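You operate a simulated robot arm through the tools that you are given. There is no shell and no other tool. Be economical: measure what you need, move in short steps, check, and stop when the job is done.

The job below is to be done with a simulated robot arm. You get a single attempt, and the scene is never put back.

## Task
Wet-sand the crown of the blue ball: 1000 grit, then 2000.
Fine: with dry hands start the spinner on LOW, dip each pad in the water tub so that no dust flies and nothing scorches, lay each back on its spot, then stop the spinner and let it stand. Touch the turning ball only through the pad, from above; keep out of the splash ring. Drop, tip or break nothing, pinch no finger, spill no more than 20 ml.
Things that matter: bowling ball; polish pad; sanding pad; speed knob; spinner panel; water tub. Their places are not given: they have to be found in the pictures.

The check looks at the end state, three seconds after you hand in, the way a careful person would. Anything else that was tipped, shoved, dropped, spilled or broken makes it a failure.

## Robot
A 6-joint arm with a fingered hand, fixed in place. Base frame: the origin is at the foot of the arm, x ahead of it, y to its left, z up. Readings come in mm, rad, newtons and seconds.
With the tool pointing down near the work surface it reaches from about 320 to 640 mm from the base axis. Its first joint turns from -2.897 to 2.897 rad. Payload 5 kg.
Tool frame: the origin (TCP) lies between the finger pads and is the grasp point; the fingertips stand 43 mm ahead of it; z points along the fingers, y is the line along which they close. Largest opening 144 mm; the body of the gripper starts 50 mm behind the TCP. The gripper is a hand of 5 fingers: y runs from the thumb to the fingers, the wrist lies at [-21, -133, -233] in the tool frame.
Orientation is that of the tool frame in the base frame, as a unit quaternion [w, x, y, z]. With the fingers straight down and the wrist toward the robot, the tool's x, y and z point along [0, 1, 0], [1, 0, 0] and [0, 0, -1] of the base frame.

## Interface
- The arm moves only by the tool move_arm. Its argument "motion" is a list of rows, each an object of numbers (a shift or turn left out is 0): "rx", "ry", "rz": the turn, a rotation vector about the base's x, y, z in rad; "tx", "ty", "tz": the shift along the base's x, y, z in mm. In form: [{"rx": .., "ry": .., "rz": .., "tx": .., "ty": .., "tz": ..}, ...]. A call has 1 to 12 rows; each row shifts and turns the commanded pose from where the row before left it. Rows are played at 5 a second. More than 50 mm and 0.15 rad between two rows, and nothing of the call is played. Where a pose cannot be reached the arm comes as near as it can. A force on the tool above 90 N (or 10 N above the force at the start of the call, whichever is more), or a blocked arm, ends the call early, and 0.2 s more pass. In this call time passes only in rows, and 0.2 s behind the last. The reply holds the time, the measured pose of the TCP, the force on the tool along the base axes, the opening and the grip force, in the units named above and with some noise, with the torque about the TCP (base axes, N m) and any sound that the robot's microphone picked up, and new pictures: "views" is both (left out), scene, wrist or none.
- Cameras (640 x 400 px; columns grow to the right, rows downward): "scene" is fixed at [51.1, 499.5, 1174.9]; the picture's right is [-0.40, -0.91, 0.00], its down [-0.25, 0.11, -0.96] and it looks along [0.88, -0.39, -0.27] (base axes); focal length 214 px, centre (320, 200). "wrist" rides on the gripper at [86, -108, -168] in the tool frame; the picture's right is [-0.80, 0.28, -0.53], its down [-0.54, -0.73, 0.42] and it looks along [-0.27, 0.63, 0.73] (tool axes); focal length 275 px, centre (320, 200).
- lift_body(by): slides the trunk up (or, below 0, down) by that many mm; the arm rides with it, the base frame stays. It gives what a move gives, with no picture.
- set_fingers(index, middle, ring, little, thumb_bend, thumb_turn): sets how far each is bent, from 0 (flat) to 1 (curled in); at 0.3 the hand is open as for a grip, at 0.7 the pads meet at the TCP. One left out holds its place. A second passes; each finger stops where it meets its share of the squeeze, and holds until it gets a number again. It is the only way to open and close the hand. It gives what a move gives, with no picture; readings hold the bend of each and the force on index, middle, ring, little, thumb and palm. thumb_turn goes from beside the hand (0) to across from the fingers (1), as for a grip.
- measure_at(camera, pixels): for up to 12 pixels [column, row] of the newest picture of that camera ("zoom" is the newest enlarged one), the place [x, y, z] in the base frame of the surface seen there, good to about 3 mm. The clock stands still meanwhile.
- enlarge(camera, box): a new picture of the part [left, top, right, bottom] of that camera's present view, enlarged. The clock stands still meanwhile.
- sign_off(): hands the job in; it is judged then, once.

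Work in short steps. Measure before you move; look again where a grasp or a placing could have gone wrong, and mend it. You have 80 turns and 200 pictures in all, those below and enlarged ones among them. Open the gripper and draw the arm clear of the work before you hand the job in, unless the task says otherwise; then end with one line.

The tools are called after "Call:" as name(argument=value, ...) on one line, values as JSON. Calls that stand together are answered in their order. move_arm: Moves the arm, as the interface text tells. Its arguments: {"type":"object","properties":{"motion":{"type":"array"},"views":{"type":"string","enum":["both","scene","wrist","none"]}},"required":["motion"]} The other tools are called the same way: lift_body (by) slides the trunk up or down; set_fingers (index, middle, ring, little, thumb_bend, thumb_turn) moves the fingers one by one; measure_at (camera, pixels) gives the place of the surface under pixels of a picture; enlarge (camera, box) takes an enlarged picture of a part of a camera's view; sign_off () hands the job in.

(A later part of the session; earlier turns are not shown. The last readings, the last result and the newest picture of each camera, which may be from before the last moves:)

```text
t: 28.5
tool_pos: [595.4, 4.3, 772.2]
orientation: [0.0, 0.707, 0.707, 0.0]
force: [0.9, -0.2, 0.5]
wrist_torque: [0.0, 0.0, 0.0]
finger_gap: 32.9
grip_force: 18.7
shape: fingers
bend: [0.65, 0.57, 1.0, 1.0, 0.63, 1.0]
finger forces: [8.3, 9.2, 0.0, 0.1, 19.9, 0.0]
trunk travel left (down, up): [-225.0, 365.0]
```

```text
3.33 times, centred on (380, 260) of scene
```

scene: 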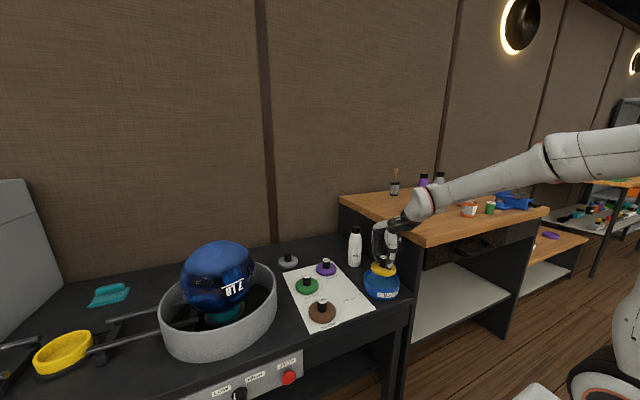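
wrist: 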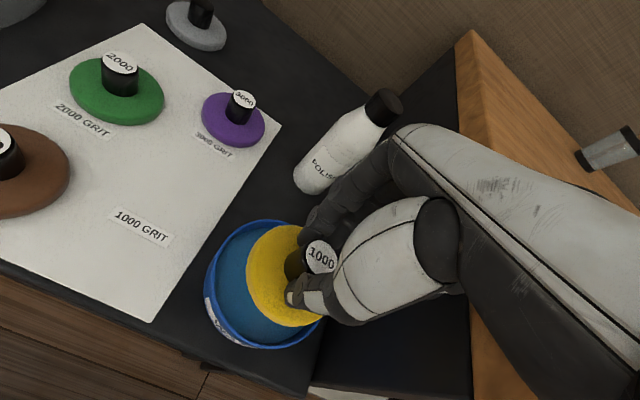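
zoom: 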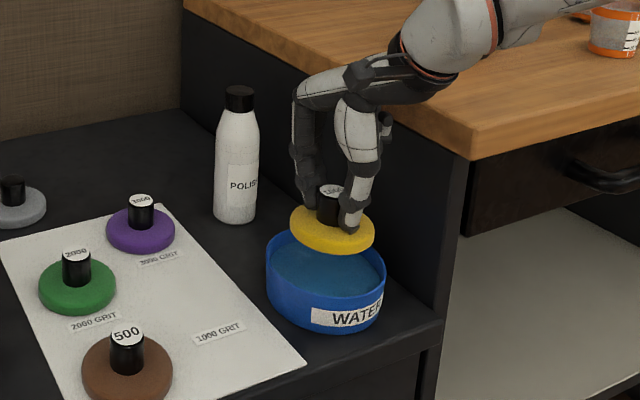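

The pad is over the tub. I check its centre and lower edge height before dipping.

Call:
measure_at(camera="zoom", pixels=[[292, 227], [373, 237], [333, 250], [330, 247], [312, 244], [330, 190]])

Call:
measure_at(camera="wrist", pixels=[[322, 254], [248, 285], [290, 322], [265, 310], [275, 232]])

```text
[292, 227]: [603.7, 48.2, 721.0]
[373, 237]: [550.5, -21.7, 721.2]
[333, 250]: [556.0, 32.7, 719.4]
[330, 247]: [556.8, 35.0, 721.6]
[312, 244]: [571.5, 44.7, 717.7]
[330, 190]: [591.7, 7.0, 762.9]
```

```text
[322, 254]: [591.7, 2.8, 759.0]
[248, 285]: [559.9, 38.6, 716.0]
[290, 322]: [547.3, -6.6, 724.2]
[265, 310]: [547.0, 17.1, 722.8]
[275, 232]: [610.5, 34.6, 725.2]
```

Pad centre is about (591,5), bottom at z≈707. I shift 4 mm and lower gently so the underside goes about 9 mm under water, hold, and watch the force.

Call:
move_arm(motion=[{"tx": 4, "tz": -20}, {"tz": -20}, {"tz": -6}, {"tz": -5}, {"tz": -5}, {"tz": -4}, {"tz": -2}, {"tx": 0}, {"tx": 0}, {"tx": 0}, {"tx": 0}])

Call:
enlarge(camera="scene", box=[340, 220, 430, 310])

Call:
enlarge(camera="wrist", box=[180, 200, 420, 400])

```text
t: 30.9
tool_pos: [600.0, 4.6, 709.5]
orientation: [0.0, 0.707, 0.707, 0.0]
force: [-0.6, -0.5, -1.0]
wrist_torque: [0.02, -0.02, 0.0]
finger_gap: 32.8
grip_force: 18.7
shape: fingers
bend: [0.65, 0.57, 1.0, 1.0, 0.63, 1.0]
finger forces: [8.4, 9.2, 0.1, 0.1, 19.9, 0.1]
trunk travel left (down, up): [-225.0, 365.0]
```

scene: 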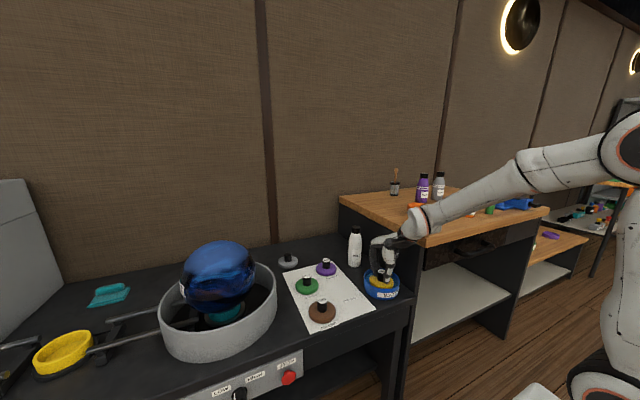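
wrist: 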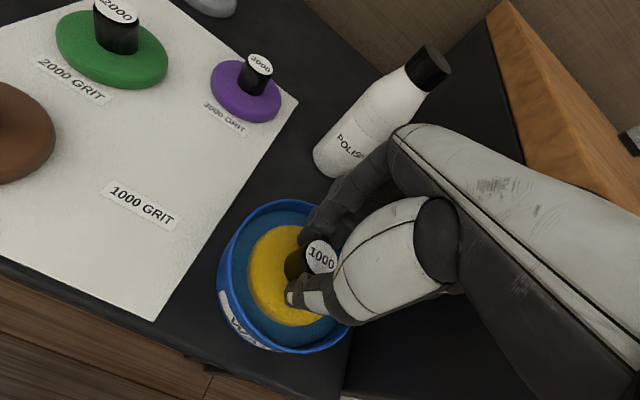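

```text
4.44 times, centred on (385, 265) of scene
```

zoom: 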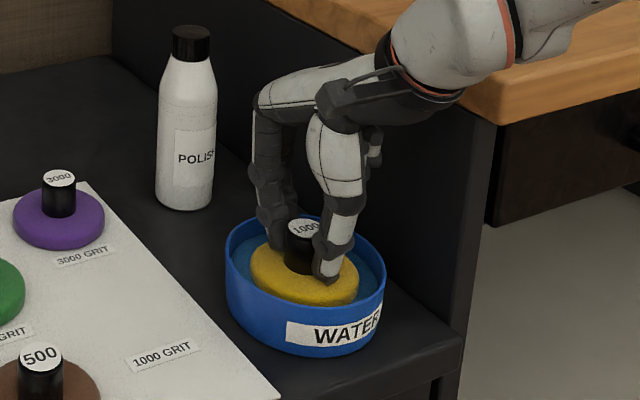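

```text
2.00 times, centred on (300, 300) of wrist
```

zoom: 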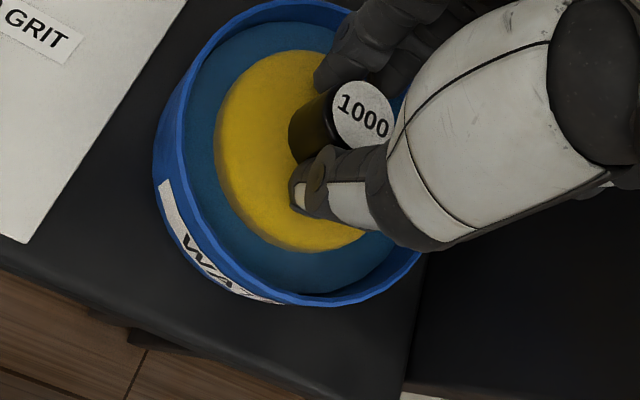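

The pad's underside is about 10 mm submerged, with fingers dry above it. I hold a moment longer, lift slowly and let it drip over the tub.

Call:
move_arm(motion=[{"tz": -2}, {"tx": 0}, {"tx": 0}, {"tz": 5}, {"tz": 6}, {"tz": 8}, {"tz": 8}, {"tx": 0}, {"tx": 0}, {"tx": 0}, {"tx": 0}, {"tx": 0}], views="none")

Call:
move_arm(motion=[{"tx": 0}, {"tx": 0}, {"tx": 0}, {"tx": 0}, {"tx": 0}, {"tx": 0}, {"tz": 20}, {"tz": 20}], views="scene")

Call:
enlarge(camera="scene", box=[320, 200, 440, 320])

```text
t: 33.5
tool_pos: [599.1, 5.6, 734.8]
orientation: [0.0, 0.707, 0.707, -0.001]
force: [0.1, -0.1, -0.9]
wrist_torque: [0.01, -0.02, 0.01]
finger_gap: 33.2
grip_force: 18.5
shape: fingers
bend: [0.65, 0.57, 1.0, 1.0, 0.63, 1.0]
finger forces: [8.5, 9.1, 0.0, 0.1, 19.9, 0.0]
trunk travel left (down, up): [-225.0, 365.0]
```

```text
t: 35.3
tool_pos: [600.4, 4.9, 775.5]
orientation: [-0.001, 0.708, 0.707, -0.001]
force: [0.1, -0.3, 0.1]
wrist_torque: [-0.02, 0.0, 0.02]
finger_gap: 32.7
grip_force: 18.6
shape: fingers
bend: [0.65, 0.57, 1.0, 1.0, 0.63, 1.0]
finger forces: [8.5, 9.1, 0.0, 0.0, 19.8, 0.0]
trunk travel left (down, up): [-225.0, 365.0]
```

scene: 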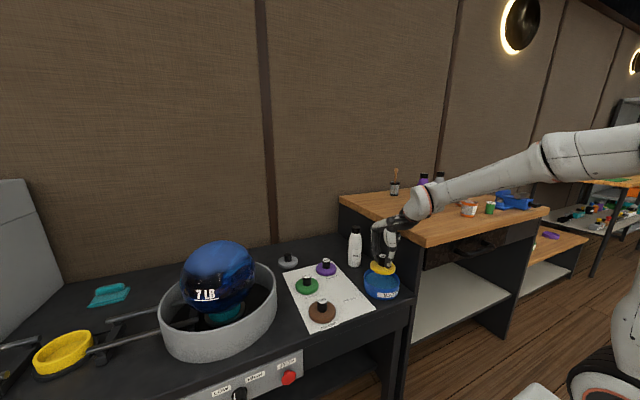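

```text
3.33 times, centred on (380, 260) of scene
```

zoom: 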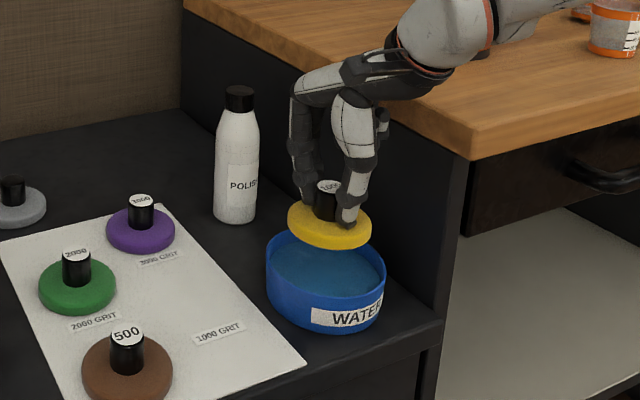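

The pad is wet and lifted. I refine the ball centre with more surface points before going over.

Call:
measure_at(camera="scene", pixels=[[218, 243], [218, 260], [218, 280], [195, 265], [245, 265], [205, 290], [240, 290], [190, 280], [250, 280], [228, 300]])

Call:
move_arm(motion=[{"tz": 40}, {"tz": 40}, {"tz": 40}, {"tz": 40}, {"tz": 40}, {"ty": 40, "tx": 5}, {"ty": 40, "tx": 5}, {"ty": 40, "tx": 5}, {"ty": 40, "tx": 5}], views="none")

```text
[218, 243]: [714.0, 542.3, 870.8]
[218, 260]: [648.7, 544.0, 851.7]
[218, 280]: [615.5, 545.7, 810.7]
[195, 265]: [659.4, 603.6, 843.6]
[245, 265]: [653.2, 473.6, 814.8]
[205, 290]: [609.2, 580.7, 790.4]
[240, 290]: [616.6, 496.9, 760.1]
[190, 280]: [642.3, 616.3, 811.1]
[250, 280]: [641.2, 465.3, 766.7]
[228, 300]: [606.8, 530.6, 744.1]
```

```text
t: 37.3
tool_pos: [618.7, 165.2, 975.6]
orientation: [-0.001, 0.707, 0.708, -0.001]
force: [-0.1, -1.3, -0.6]
wrist_torque: [0.06, -0.01, 0.06]
finger_gap: 32.6
grip_force: 19.2
shape: fingers
bend: [0.65, 0.57, 1.0, 1.0, 0.63, 1.0]
finger forces: [8.5, 8.8, 0.0, 0.1, 19.6, 0.1]
trunk travel left (down, up): [-225.0, 365.0]
```

The ball's crown is at about (709,548,871). I carry the pad over it at TCP z=975 (pad bottom ≈910), yawing slightly for reach.

Call:
move_arm(motion=[{"tx": 10.2, "ty": 42.5, "rz": 0.04}, {"tx": 10.2, "ty": 42.5, "rz": 0.04}, {"tx": 10.2, "ty": 42.5, "rz": 0.04}, {"tx": 10.2, "ty": 42.5, "rz": 0.04}, {"tx": 10.2, "ty": 42.5, "rz": 0.04}, {"tx": 10.2, "ty": 42.5, "rz": 0.04}, {"tx": 10.2, "ty": 42.5, "rz": 0.04}, {"tx": 10.2, "ty": 42.5, "rz": 0.04}, {"tx": 10.2, "ty": 42.5, "rz": 0.04}, {"tx": 0}])

Call:
enlarge(camera="scene", box=[140, 140, 300, 340])

Call:
enlarge(camera="wrist", box=[140, 150, 420, 400])

```text
t: 39.5
tool_pos: [672.3, 524.2, 945.4]
orientation: [0.0, 0.569, 0.822, -0.001]
force: [0.8, 0.5, -1.5]
wrist_torque: [-0.01, 0.01, -0.02]
finger_gap: 32.3
grip_force: 18.4
shape: fingers
bend: [0.65, 0.57, 1.0, 1.0, 0.63, 1.0]
finger forces: [8.7, 8.6, 0.1, 0.0, 19.1, 0.1]
out of reach, approached as far as the arm can: row 8, 9
trunk travel left (down, up): [-225.0, 365.0]
```

scene: 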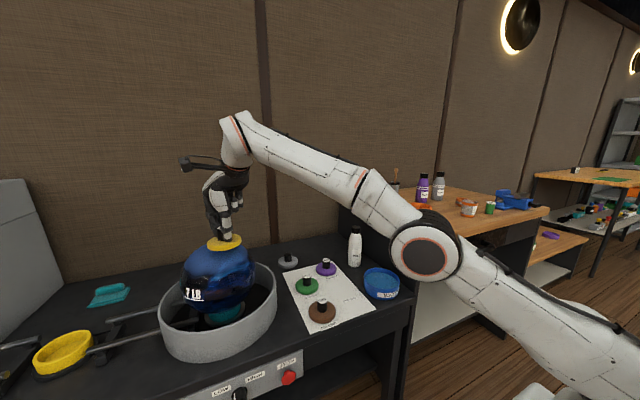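
wrist: 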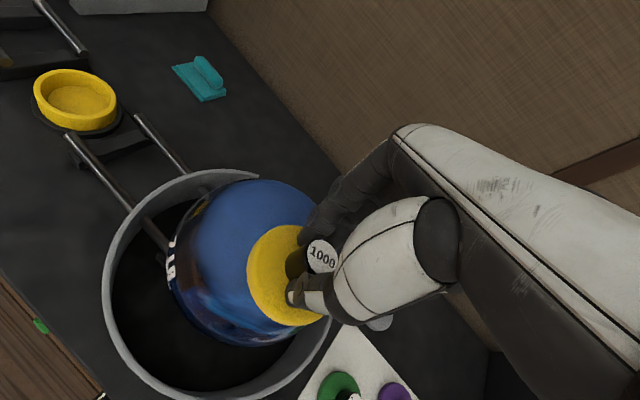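

```text
2.00 times, centred on (220, 240) of scene
```

zoom: 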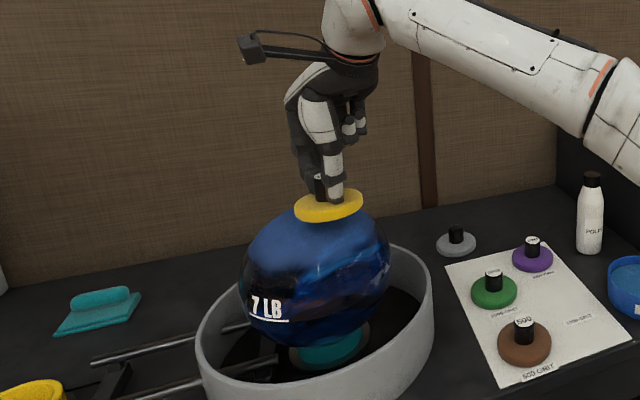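

```text
1.60 times, centred on (280, 275) of wrist
```

zoom: 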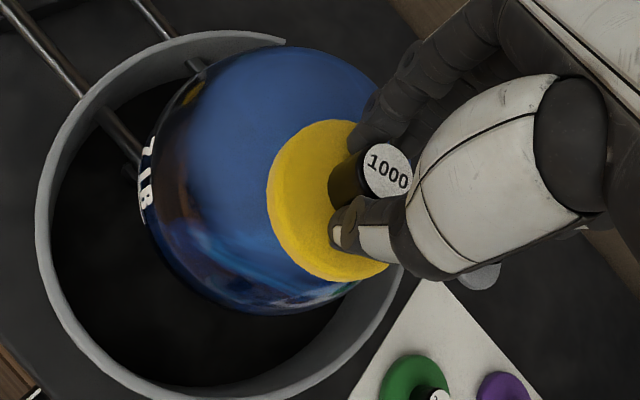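

The arm ran out of reach at this trunk height, with the pad hovering just above the ball. I raise the trunk 100, which takes the pad straight up.

Call:
lift_body(by=100)

Call:
move_arm(motion=[{"tx": 0}], views="scene")

```text
t: 40.9
tool_pos: [672.4, 525.0, 1049.4]
orientation: [0.0, 0.569, 0.823, -0.001]
force: [1.3, 0.1, -1.6]
wrist_torque: [-0.01, -0.03, 0.03]
finger_gap: 32.3
grip_force: 17.8
shape: fingers
bend: [0.65, 0.57, 1.0, 1.0, 0.63, 1.0]
finger forces: [8.6, 8.6, 0.1, 0.0, 19.1, 0.0]
trunk travel left (down, up): [-325.0, 265.0]
```

```text
t: 41.3
tool_pos: [674.0, 523.7, 1048.3]
orientation: [0.001, 0.569, 0.822, 0.0]
force: [0.0, -0.9, -1.2]
wrist_torque: [0.0, 0.0, 0.01]
finger_gap: 32.3
grip_force: 18.6
shape: fingers
bend: [0.65, 0.57, 1.0, 1.0, 0.63, 1.0]
finger forces: [8.6, 8.6, 0.1, 0.0, 19.1, 0.0]
trunk travel left (down, up): [-325.0, 265.0]
```

scene: 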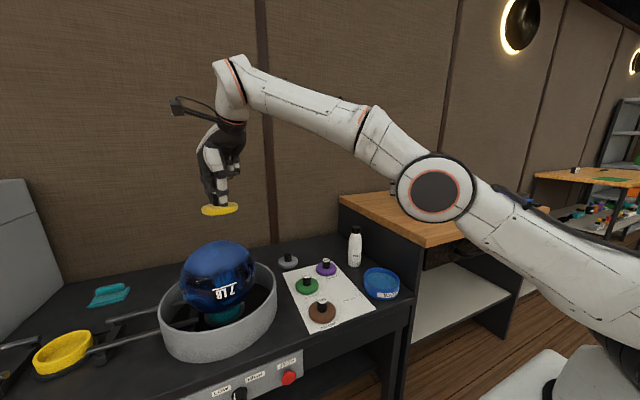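

The pad is now clear at z≈983. I move over the crown to TCP (711,548,975).

Call:
move_arm(motion=[{"tz": -25, "tx": 9, "ty": 6, "rz": 0.03}, {"tz": -25, "tx": 9, "ty": 6, "rz": 0.03}, {"tz": -23, "tx": 10, "ty": 6, "rz": 0.03}, {"tx": 9, "ty": 6, "rz": 0.03}, {"tx": 0}])

Call:
enlarge(camera="scene", box=[160, 160, 280, 300])

```text
t: 42.5
tool_pos: [705.1, 544.3, 973.9]
orientation: [0.0, 0.519, 0.855, 0.0]
force: [0.5, 0.4, -0.6]
wrist_torque: [-0.02, -0.02, -0.01]
finger_gap: 32.5
grip_force: 18.1
shape: fingers
bend: [0.65, 0.57, 1.0, 1.0, 0.63, 1.0]
finger forces: [8.5, 8.4, 0.0, 0.1, 19.0, 0.0]
out of reach, approached as far as the arm can: row 4
trunk travel left (down, up): [-325.0, 265.0]
```

scene: 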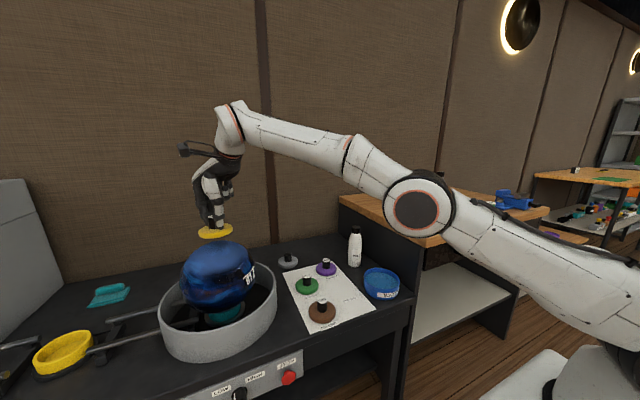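
wrist: 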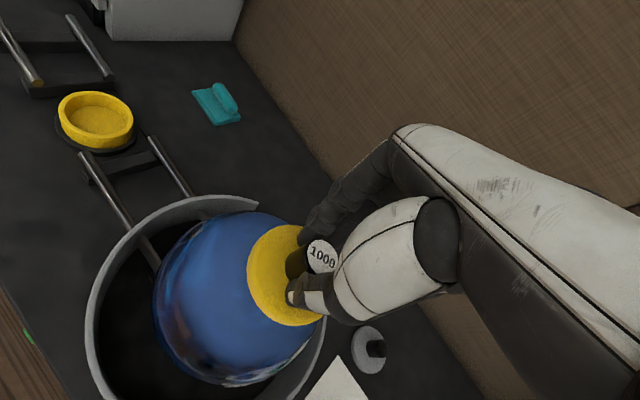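

```text
2.86 times, centred on (220, 230) of scene
```

zoom: 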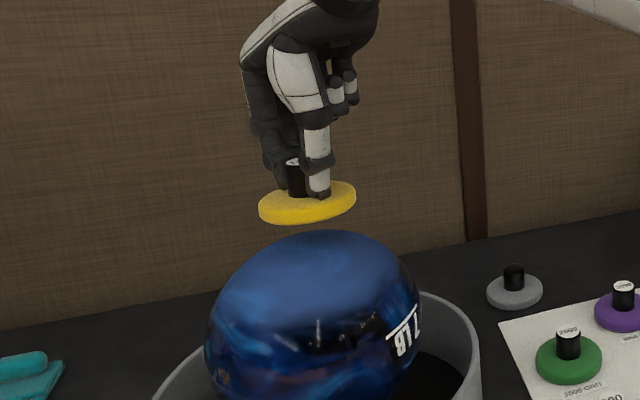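

Still at the reach limit here. I raise the trunk another 80 for margin, then come down with the arm towards TCP z≈950.

Call:
lift_body(by=80)

Call:
move_arm(motion=[{"tz": -25}, {"tz": -25}, {"tz": -25}, {"tz": -20}, {"tx": 3, "ty": 2}, {"tx": 0}])

Call:
enlarge(camera="scene", box=[160, 160, 280, 300])

```text
t: 43.6
tool_pos: [704.3, 543.7, 1051.9]
orientation: [-0.001, 0.518, 0.855, 0.0]
force: [0.6, 0.9, -0.2]
wrist_torque: [-0.03, 0.01, 0.03]
finger_gap: 32.4
grip_force: 18.2
shape: fingers
bend: [0.65, 0.57, 1.0, 1.0, 0.63, 1.0]
finger forces: [8.5, 8.5, 0.1, 0.0, 19.1, 0.0]
trunk travel left (down, up): [-405.0, 185.0]
```

```text
t: 45.0
tool_pos: [708.4, 546.5, 959.0]
orientation: [0.0, 0.519, 0.855, 0.0]
force: [-0.1, 0.1, -0.3]
wrist_torque: [0.02, 0.01, 0.02]
finger_gap: 32.3
grip_force: 17.3
shape: fingers
bend: [0.65, 0.57, 1.0, 1.0, 0.63, 1.0]
finger forces: [8.6, 8.5, 0.0, 0.0, 18.8, 0.0]
trunk travel left (down, up): [-405.0, 185.0]
```

scene: 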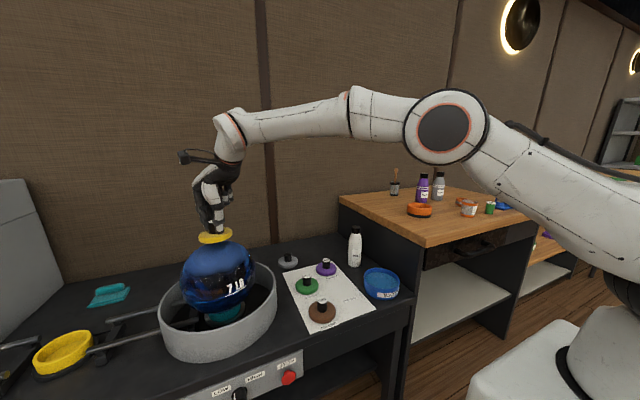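
wrist: 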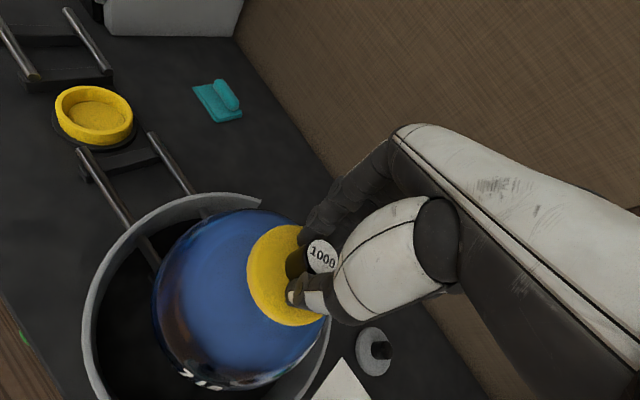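

```text
2.86 times, centred on (220, 230) of scene
```

zoom: 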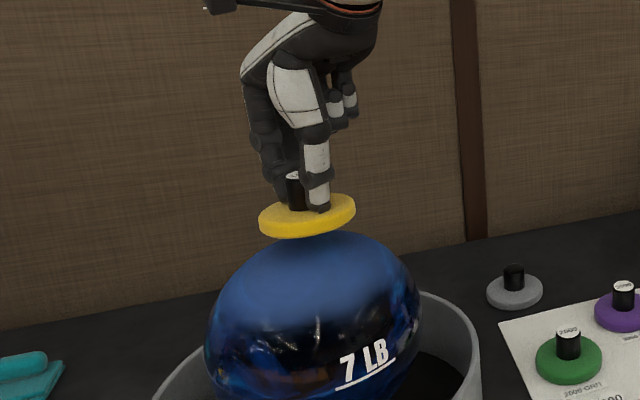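

The pad sits centred just above the crown with a ~20 mm gap. I descend slowly and watch for contact force.

Call:
move_arm(motion=[{"tz": -8, "tx": 2, "ty": 1}, {"tz": -6}, {"tz": -3}, {"tz": -2}, {"tx": 0}], views="none")

```text
t: 46.2
tool_pos: [709.8, 547.5, 939.3]
orientation: [-0.001, 0.519, 0.855, 0.0]
force: [-0.3, -0.3, -1.4]
wrist_torque: [-0.03, -0.03, -0.02]
finger_gap: 32.5
grip_force: 17.9
shape: fingers
bend: [0.65, 0.57, 1.0, 1.0, 0.63, 1.0]
finger forces: [8.6, 8.5, 0.1, 0.0, 18.8, 0.0]
trunk travel left (down, up): [-405.0, 185.0]
```

No contact yet at 939, so I continue in 1–2 mm steps.

Call:
move_arm(motion=[{"tz": -2}, {"tz": -1}, {"tz": -1}, {"tx": 0}], views="none")

```text
t: 47.2
tool_pos: [709.8, 545.6, 934.2]
orientation: [0.0, 0.519, 0.855, 0.0]
force: [0.3, -0.4, 0.3]
wrist_torque: [0.01, -0.01, 0.01]
finger_gap: 32.0
grip_force: 18.2
shape: fingers
bend: [0.65, 0.57, 1.0, 1.0, 0.63, 1.0]
finger forces: [8.6, 8.4, 0.0, 0.0, 18.8, 0.0]
trunk travel left (down, up): [-405.0, 185.0]
```

Contact may be just beginning (z force 0.3 N). I'll take two more millimetres and then look.

Call:
move_arm(motion=[{"tz": -1}, {"tz": -1}, {"tx": 0}], views="scene")

Call:
enlarge(camera="scene", box=[170, 200, 270, 270])

```text
t: 48.0
tool_pos: [709.8, 548.0, 934.3]
orientation: [0.0, 0.519, 0.855, 0.001]
force: [0.4, 1.6, 4.0]
wrist_torque: [0.05, -0.07, 0.04]
finger_gap: 32.3
grip_force: 18.8
shape: fingers
bend: [0.65, 0.57, 1.0, 1.0, 0.63, 1.0]
finger forces: [8.6, 9.1, 0.0, 0.1, 20.6, 0.1]
trunk travel left (down, up): [-405.0, 185.0]
```

scene: 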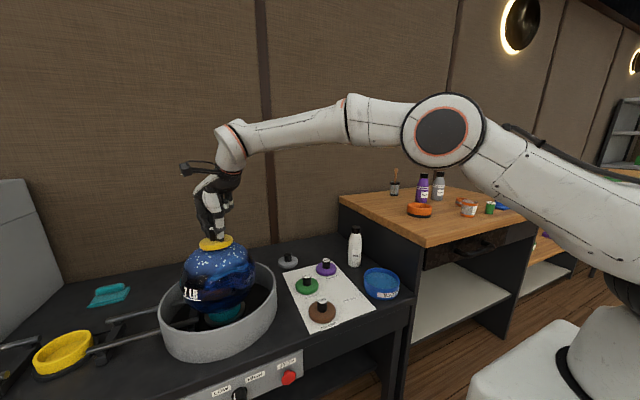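

```text
5.71 times, centred on (220, 235) of scene
```

zoom: 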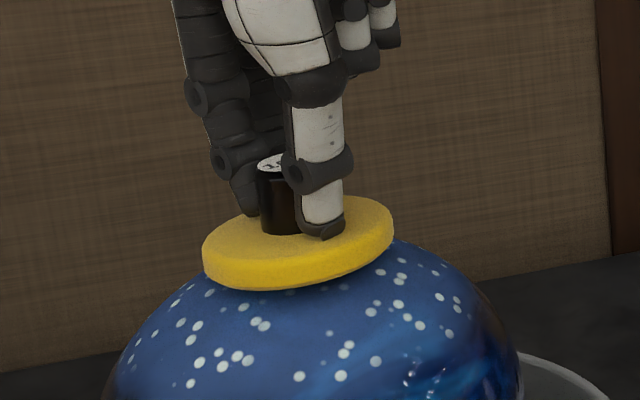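

Contact is 4 N, and water droplets show on the ball with no dust. I press a touch more and hold.

Call:
move_arm(motion=[{"tz": -1}, {"tz": -0.5}, {"tx": 0}, {"tx": 0}, {"tx": 0}, {"tx": 0}, {"tx": 0}, {"tx": 0}, {"tx": 0}, {"tx": 0}], views="none")

Call:
enlarge(camera="scene", box=[160, 200, 280, 300])

```text
t: 50.2
tool_pos: [709.8, 546.9, 933.3]
orientation: [0.001, 0.519, 0.855, 0.001]
force: [3.1, 1.8, 19.5]
wrist_torque: [0.13, -0.37, 0.05]
finger_gap: 31.7
grip_force: 26.3
shape: fingers
bend: [0.64, 0.56, 1.0, 1.0, 0.64, 1.0]
finger forces: [13.0, 15.8, 0.0, 0.0, 24.8, 0.1]
trunk travel left (down, up): [-405.0, 185.0]
```

```text
4.00 times, centred on (220, 250) of scene
```

zoom: 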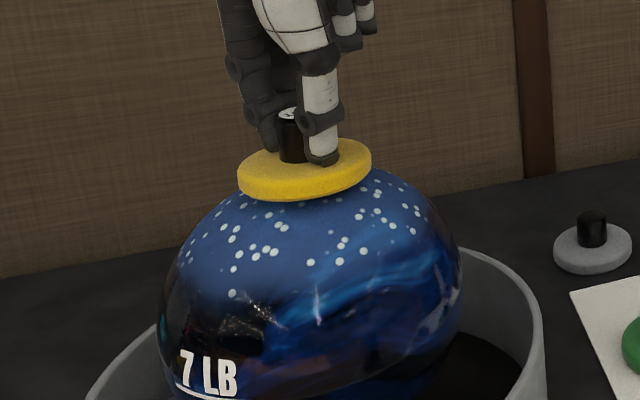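

Force rose to 19.5 N, more than needed. I ease off about 1 mm, hold, and check the ball keeps turning.

Call:
move_arm(motion=[{"tz": 0.8}, {"tx": 0}, {"tx": 0}, {"tx": 0}, {"tx": 0}, {"tx": 0}, {"tx": 0}], views="scene")

Call:
move_arm(motion=[{"tx": 0}, {"tx": 0}, {"tx": 0}, {"tx": 0}, {"tx": 0}, {"tx": 0}], views="scene")

```text
t: 51.8
tool_pos: [709.9, 546.2, 933.8]
orientation: [0.001, 0.519, 0.855, 0.0]
force: [5.3, 1.1, 17.2]
wrist_torque: [-0.07, -0.3, 0.09]
finger_gap: 32.0
grip_force: 26.1
shape: fingers
bend: [0.64, 0.56, 1.0, 1.0, 0.64, 1.0]
finger forces: [10.0, 17.3, 0.0, 0.0, 26.4, 0.0]
trunk travel left (down, up): [-405.0, 185.0]
```

scene: 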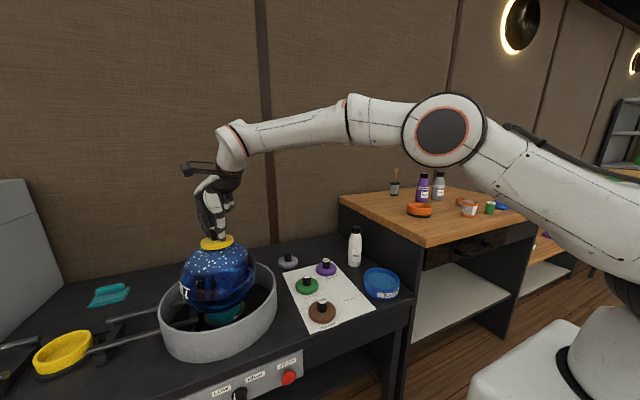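

```text
t: 53.2
tool_pos: [708.3, 547.9, 933.4]
orientation: [0.0, 0.518, 0.855, 0.001]
force: [0.3, 3.1, 16.5]
wrist_torque: [0.22, -0.3, 0.07]
finger_gap: 31.7
grip_force: 27.3
shape: fingers
bend: [0.64, 0.56, 1.0, 1.0, 0.64, 1.0]
finger forces: [17.3, 14.5, 0.0, 0.1, 23.3, 0.0]
trunk travel left (down, up): [-405.0, 185.0]
```

scene: 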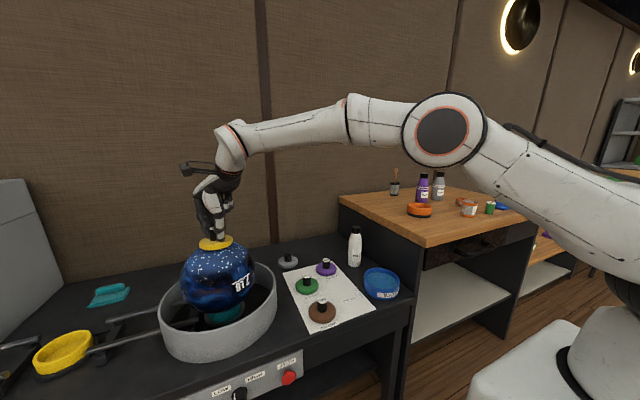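

The ball keeps turning under the pad. I ease slightly more and hold a few more seconds.

Call:
move_arm(motion=[{"tz": 0.7}, {"tx": 0}, {"tx": 0}, {"tx": 0}, {"tx": 0}, {"tx": 0}, {"tx": 0}, {"tx": 0}, {"tx": 0}, {"tx": 0}, {"tx": 0}, {"tx": 0}], views="none")

Call:
move_arm(motion=[{"tx": 0}, {"tx": 0}, {"tx": 0}, {"tx": 0}, {"tx": 0}, {"tx": 0}, {"tx": 0}, {"tx": 0}, {"tx": 0}, {"tx": 0}], views="none")

Call:
enlarge(camera="scene", box=[160, 200, 280, 300])

```text
t: 55.8
tool_pos: [708.9, 549.6, 934.7]
orientation: [-0.001, 0.519, 0.855, 0.001]
force: [0.7, 1.7, 11.3]
wrist_torque: [0.11, -0.12, 0.02]
finger_gap: 31.6
grip_force: 25.5
shape: fingers
bend: [0.64, 0.56, 1.0, 1.0, 0.64, 1.0]
finger forces: [15.4, 12.3, 0.1, 0.0, 23.2, 0.0]
trunk travel left (down, up): [-405.0, 185.0]
```

```text
t: 58.0
tool_pos: [709.7, 547.7, 933.7]
orientation: [-0.001, 0.518, 0.855, 0.0]
force: [0.6, 2.1, 10.5]
wrist_torque: [0.1, -0.1, 0.06]
finger_gap: 31.5
grip_force: 25.3
shape: fingers
bend: [0.64, 0.56, 1.0, 1.0, 0.64, 1.0]
finger forces: [14.8, 12.0, 0.1, 0.1, 23.1, 0.1]
trunk travel left (down, up): [-405.0, 185.0]
```

```text
4.00 times, centred on (220, 250) of scene
```

zoom: 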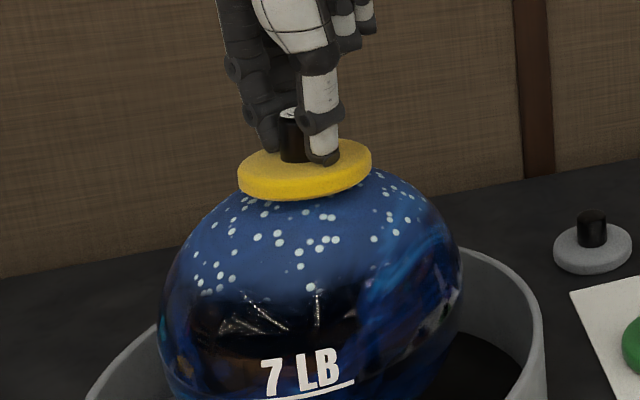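

About 10 s of sanding done at ~11–19 N. I lift straight off, move aside a little and inspect the crown.

Call:
move_arm(motion=[{"tz": 5}, {"tz": 15}, {"tz": 30}, {"tz": 30}, {"tx": -10, "ty": -45}, {"tx": -10, "ty": -45}, {"tx": -10, "ty": -45}])

Call:
enlarge(camera="scene", box=[160, 200, 280, 300])

Call:
enlarge(camera="wrist", box=[40, 150, 380, 400])

```text
t: 59.6
tool_pos: [680.1, 413.0, 1013.6]
orientation: [0.001, 0.519, 0.855, 0.0]
force: [0.5, 0.3, 0.0]
wrist_torque: [-0.04, 0.0, 0.02]
finger_gap: 31.3
grip_force: 18.9
shape: fingers
bend: [0.64, 0.56, 1.0, 1.0, 0.64, 1.0]
finger forces: [10.6, 9.2, 0.1, 0.1, 18.6, 0.1]
trunk travel left (down, up): [-405.0, 185.0]
```

scene: 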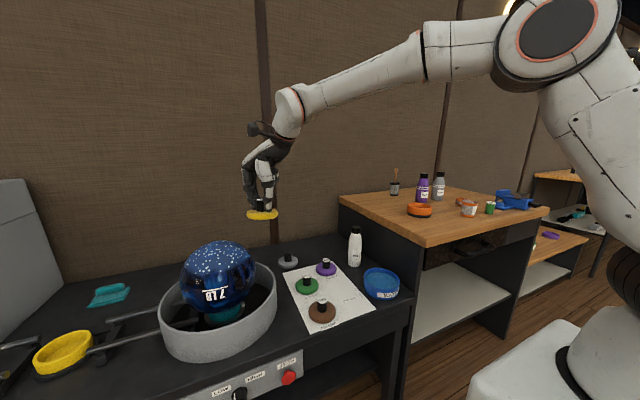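
wrist: 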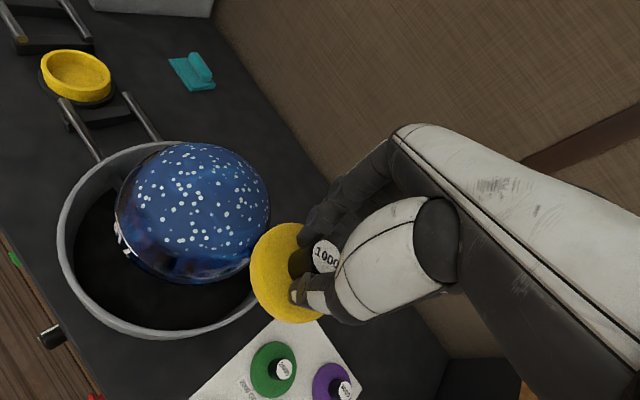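

```text
4.00 times, centred on (220, 250) of scene
```

zoom: 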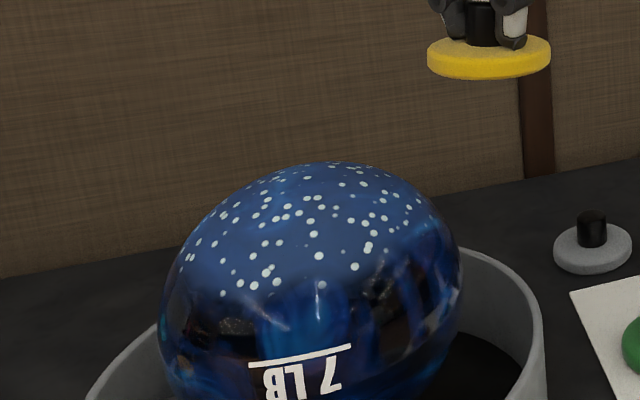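

```text
1.60 times, centred on (210, 275) of wrist
```

zoom: 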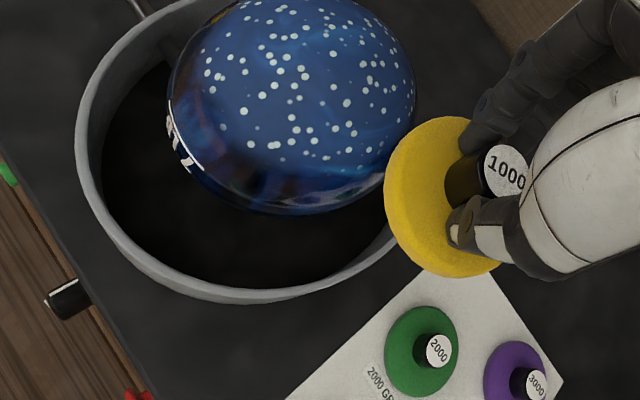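

The wet spots cover the crown evenly. Now I carry pad 1000 back above its spot (TCP 644,145), undoing the yaw, then lower the trunk.

Call:
move_arm(motion=[{"tx": -5.2, "ty": -38.2, "rz": -0.0686}, {"tx": -5.2, "ty": -38.2, "rz": -0.0686}, {"tx": -5.2, "ty": -38.2, "rz": -0.0686}, {"tx": -5.2, "ty": -38.2, "rz": -0.0686}, {"tx": -5.2, "ty": -38.2, "rz": -0.0686}, {"tx": -5.2, "ty": -38.2, "rz": -0.0686}, {"tx": -5.2, "ty": -38.2, "rz": -0.0686}, {"tx": 0}], views="none")

Call:
lift_body(by=-180)

Call:
move_arm(motion=[{"tz": -35}, {"tz": -30}, {"tx": 0}])

Call:
enlarge(camera="scene", box=[290, 200, 400, 320])

```text
t: 61.4
tool_pos: [642.9, 144.3, 1014.0]
orientation: [0.0, 0.708, 0.706, 0.0]
force: [0.3, -0.1, -1.6]
wrist_torque: [0.04, -0.04, -0.04]
finger_gap: 31.4
grip_force: 18.5
shape: fingers
bend: [0.64, 0.56, 1.0, 1.0, 0.64, 1.0]
finger forces: [10.7, 9.1, 0.0, 0.0, 18.2, 0.0]
trunk travel left (down, up): [-405.0, 185.0]
```

```text
t: 63.4
tool_pos: [643.3, 144.6, 833.8]
orientation: [-0.001, 0.707, 0.707, 0.0]
force: [0.4, 0.9, -0.2]
wrist_torque: [-0.01, 0.0, 0.01]
finger_gap: 31.1
grip_force: 18.7
shape: fingers
bend: [0.64, 0.56, 1.0, 1.0, 0.64, 1.0]
finger forces: [10.5, 9.1, 0.1, 0.0, 18.4, 0.0]
trunk travel left (down, up): [-225.0, 365.0]
```

```text
t: 64.2
tool_pos: [642.7, 143.8, 767.5]
orientation: [0.0, 0.707, 0.707, 0.0]
force: [0.4, 0.8, -1.1]
wrist_torque: [0.01, 0.01, 0.0]
finger_gap: 31.2
grip_force: 18.6
shape: fingers
bend: [0.64, 0.56, 1.0, 1.0, 0.64, 1.0]
finger forces: [10.5, 9.1, 0.0, 0.0, 18.1, 0.0]
trunk travel left (down, up): [-225.0, 365.0]
```

scene: 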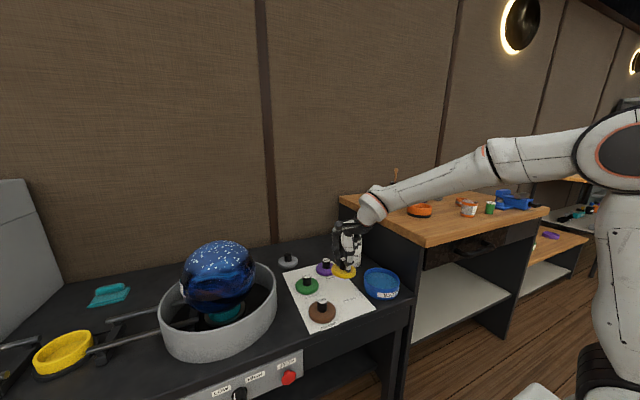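
wrist: 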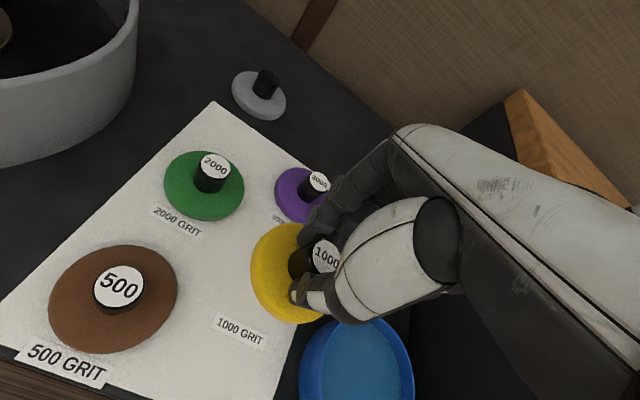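

```text
3.33 times, centred on (345, 260) of scene
```

zoom: 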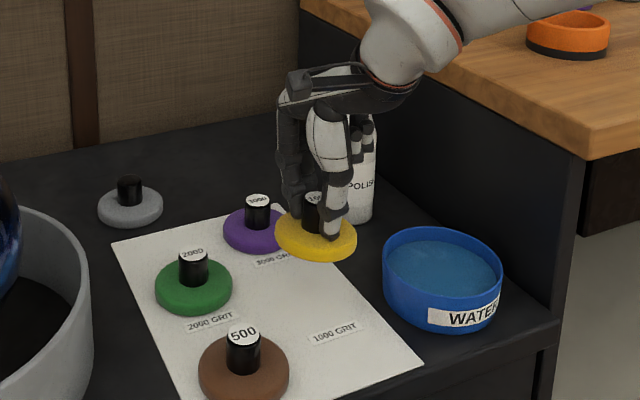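

The pad is above its spot. I measure the held knob to correct for any slip in the grip.

Call:
measure_at(camera="wrist", pixels=[[326, 255], [318, 248], [254, 280], [275, 312], [285, 228], [262, 248], [263, 300]])

Call:
measure_at(camera="zoom", pixels=[[277, 236], [356, 242], [315, 258], [297, 255], [340, 256], [312, 196]])

```text
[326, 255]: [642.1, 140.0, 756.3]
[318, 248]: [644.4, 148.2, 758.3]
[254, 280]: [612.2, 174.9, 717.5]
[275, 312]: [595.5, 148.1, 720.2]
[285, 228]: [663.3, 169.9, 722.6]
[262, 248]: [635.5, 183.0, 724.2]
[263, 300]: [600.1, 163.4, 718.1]
```

```text
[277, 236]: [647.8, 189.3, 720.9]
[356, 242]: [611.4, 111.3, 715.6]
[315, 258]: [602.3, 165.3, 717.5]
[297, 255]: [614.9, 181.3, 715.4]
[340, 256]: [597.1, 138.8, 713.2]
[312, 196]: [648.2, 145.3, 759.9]
```

The pad's centre is about (640,146), within 2 mm of its original place. I lower it gently until it touches the card.

Call:
move_arm(motion=[{"tx": 2, "ty": -1, "tz": -30}, {"tz": -25}, {"tz": -14}, {"tz": -4}, {"tz": -2}, {"tx": 0}], views="none")

```text
t: 65.6
tool_pos: [645.2, 143.0, 693.4]
orientation: [0.0, 0.707, 0.707, 0.0]
force: [0.9, -0.3, -0.1]
wrist_torque: [0.01, 0.03, -0.01]
finger_gap: 31.2
grip_force: 18.2
shape: fingers
bend: [0.64, 0.56, 1.0, 1.0, 0.64, 1.0]
finger forces: [10.4, 9.1, 0.1, 0.1, 18.1, 0.0]
trunk travel left (down, up): [-225.0, 365.0]
```

No contact yet at 693; I go down a few more millimetres.

Call:
move_arm(motion=[{"tz": -2}, {"tz": -1.5}, {"tz": -1.5}, {"tx": 0}], views="scene")

Call:
enlarge(camera="scene", box=[310, 240, 370, 310])

```text
t: 66.6
tool_pos: [644.9, 143.2, 689.5]
orientation: [0.0, 0.707, 0.707, 0.0]
force: [-0.2, 2.2, 6.2]
wrist_torque: [-0.12, -0.12, 0.04]
finger_gap: 31.1
grip_force: 21.8
shape: fingers
bend: [0.64, 0.56, 1.0, 1.0, 0.64, 1.0]
finger forces: [10.3, 12.4, 0.0, 0.0, 20.7, 0.0]
trunk travel left (down, up): [-225.0, 365.0]
```

scene: 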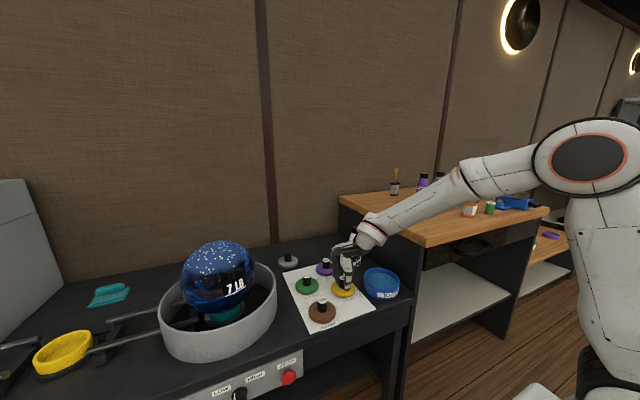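

```text
5.71 times, centred on (340, 275) of scene
```

zoom: 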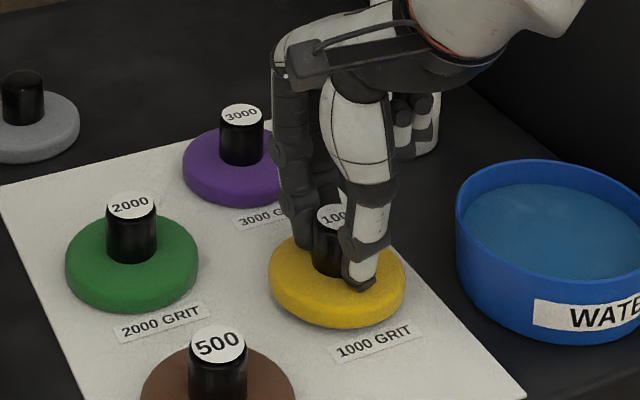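

The pad rests flat on its spot at 6 N. I ease up slightly, open the tripod and rise.

Call:
move_arm(motion=[{"tz": 0.5}], views="none")

Call:
set_fingers(index=0.5, middle=0.5, thumb_bend=0.5)

Call:
move_arm(motion=[{"tz": 10}, {"tz": 20}, {"tz": 30}, {"tz": 35}])

Call:
measure_at(camera="wrist", pixels=[[210, 165], [205, 190], [168, 185], [185, 215], [240, 190]])

```text
t: 67.0
tool_pos: [644.9, 144.4, 689.6]
orientation: [0.0, 0.707, 0.707, 0.0]
force: [0.6, 1.8, 4.6]
wrist_torque: [-0.12, -0.15, 0.04]
finger_gap: 31.5
grip_force: 21.7
shape: fingers
bend: [0.64, 0.56, 1.0, 1.0, 0.64, 1.0]
finger forces: [10.0, 12.9, 0.0, 0.1, 20.5, 0.0]
trunk travel left (down, up): [-225.0, 365.0]
```

```text
t: 68.0
tool_pos: [645.8, 144.4, 688.4]
orientation: [0.0, 0.707, 0.707, 0.0]
force: [0.2, 0.1, 0.4]
wrist_torque: [-0.04, -0.01, -0.02]
finger_gap: 77.6
grip_force: 0.0
shape: fingers
bend: [0.5, 0.5, 1.0, 1.0, 0.5, 1.0]
finger forces: [0.0, 0.0, 0.0, 0.0, 0.0, 0.0]
trunk travel left (down, up): [-225.0, 365.0]
```

```text
t: 69.0
tool_pos: [644.9, 142.2, 782.6]
orientation: [0.0, 0.707, 0.707, 0.0]
force: [0.8, 0.6, -0.9]
wrist_torque: [-0.01, 0.01, -0.03]
finger_gap: 77.7
grip_force: 0.1
shape: fingers
bend: [0.5, 0.5, 1.0, 1.0, 0.5, 1.0]
finger forces: [0.1, 0.0, 0.0, 0.0, 0.0, 0.0]
trunk travel left (down, up): [-225.0, 365.0]
```

scene: 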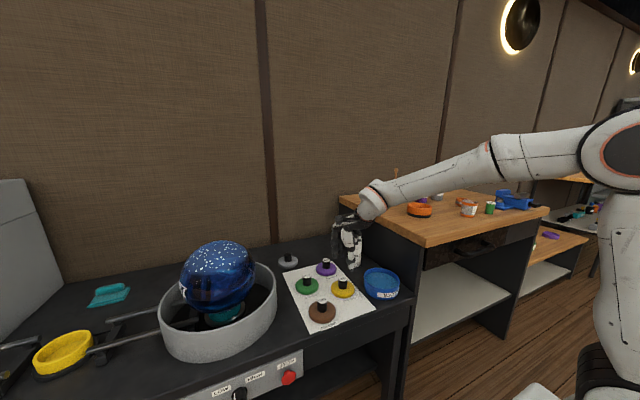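
wrist: 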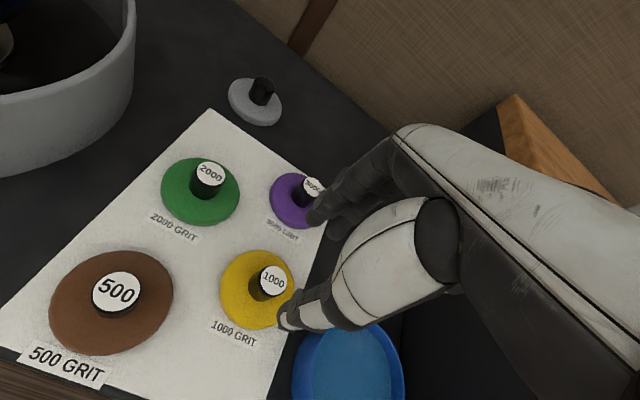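

```text
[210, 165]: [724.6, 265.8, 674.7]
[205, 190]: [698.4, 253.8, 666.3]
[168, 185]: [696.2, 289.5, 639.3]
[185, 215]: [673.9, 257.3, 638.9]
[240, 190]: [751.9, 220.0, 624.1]
```

Pad 1000 is back on its spot. Next I move above the green 2000 knob near (713,258).

Call:
move_arm(motion=[{"tx": 23, "ty": 38}, {"tx": 23, "ty": 38}, {"tx": 22, "ty": 38}, {"tz": -30}, {"tx": 0}], views="wrist")

Call:
enlarge(camera="wrist", box=[200, 180, 400, 340])

```text
t: 70.2
tool_pos: [714.3, 258.0, 753.8]
orientation: [0.001, 0.707, 0.707, 0.0]
force: [-0.8, 0.6, -0.1]
wrist_torque: [0.03, -0.01, -0.01]
finger_gap: 78.2
grip_force: 0.0
shape: fingers
bend: [0.5, 0.5, 1.0, 1.0, 0.5, 1.0]
finger forces: [0.0, 0.1, 0.0, 0.1, 0.0, 0.0]
trunk travel left (down, up): [-225.0, 365.0]
```

wrist: 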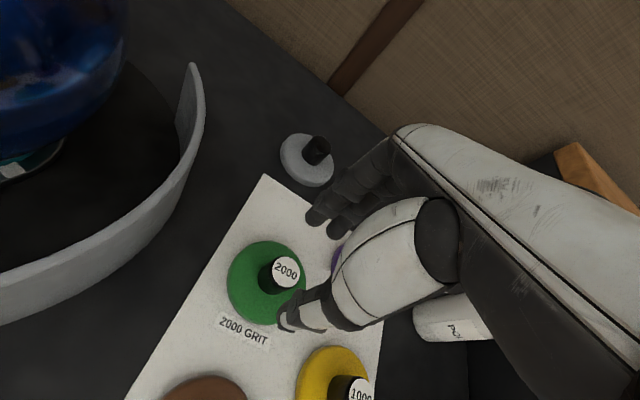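

```text
2.50 times, centred on (300, 260) of wrist
```

zoom: 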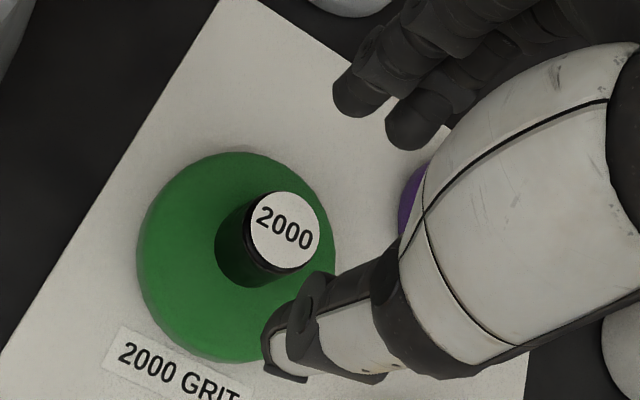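

The view resembles the good 1000 pre-grasp view. I measure the label disc's rim to centre.

Call:
measure_at(camera="zoom", pixels=[[285, 229], [285, 197], [316, 228], [256, 228], [285, 262], [265, 210], [305, 250]])

```text
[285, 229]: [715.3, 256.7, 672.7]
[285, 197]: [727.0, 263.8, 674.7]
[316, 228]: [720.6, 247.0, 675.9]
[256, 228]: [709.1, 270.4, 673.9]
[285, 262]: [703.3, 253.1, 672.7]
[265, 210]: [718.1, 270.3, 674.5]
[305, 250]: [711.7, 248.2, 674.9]
```

The knob is at (715,258), aligned with the TCP. I descend to z≈687 and close.

Call:
move_arm(motion=[{"tz": -36, "tx": 1}, {"tz": -20}, {"tz": -10}, {"tx": 0}], views="none")

Call:
set_fingers(index=0.75, middle=0.75, thumb_bend=0.75)

Call:
enlarge(camera="wrist", box=[200, 180, 400, 340])

```text
t: 71.2
tool_pos: [713.6, 257.0, 687.0]
orientation: [-0.001, 0.707, 0.707, 0.0]
force: [0.6, 0.2, 0.5]
wrist_torque: [0.0, 0.0, 0.0]
finger_gap: 78.2
grip_force: 0.2
shape: fingers
bend: [0.5, 0.5, 1.0, 1.0, 0.5, 1.0]
finger forces: [0.2, 0.0, 0.0, 0.0, 0.1, 0.0]
trunk travel left (down, up): [-225.0, 365.0]
```

```text
t: 72.2
tool_pos: [713.5, 256.8, 688.5]
orientation: [0.0, 0.707, 0.707, 0.0]
force: [-0.2, 0.2, 4.5]
wrist_torque: [-0.02, -0.18, 0.0]
finger_gap: 34.4
grip_force: 21.2
shape: fingers
bend: [0.65, 0.58, 1.0, 1.0, 0.62, 1.0]
finger forces: [9.4, 10.4, 0.0, 0.0, 21.2, 0.0]
trunk travel left (down, up): [-225.0, 365.0]
```

```text
2.50 times, centred on (300, 260) of wrist
```

zoom: 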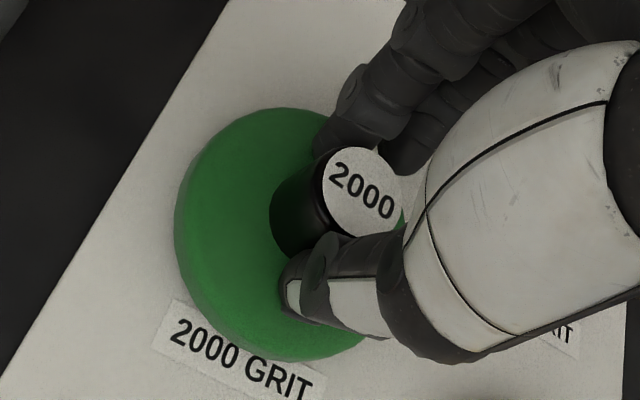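

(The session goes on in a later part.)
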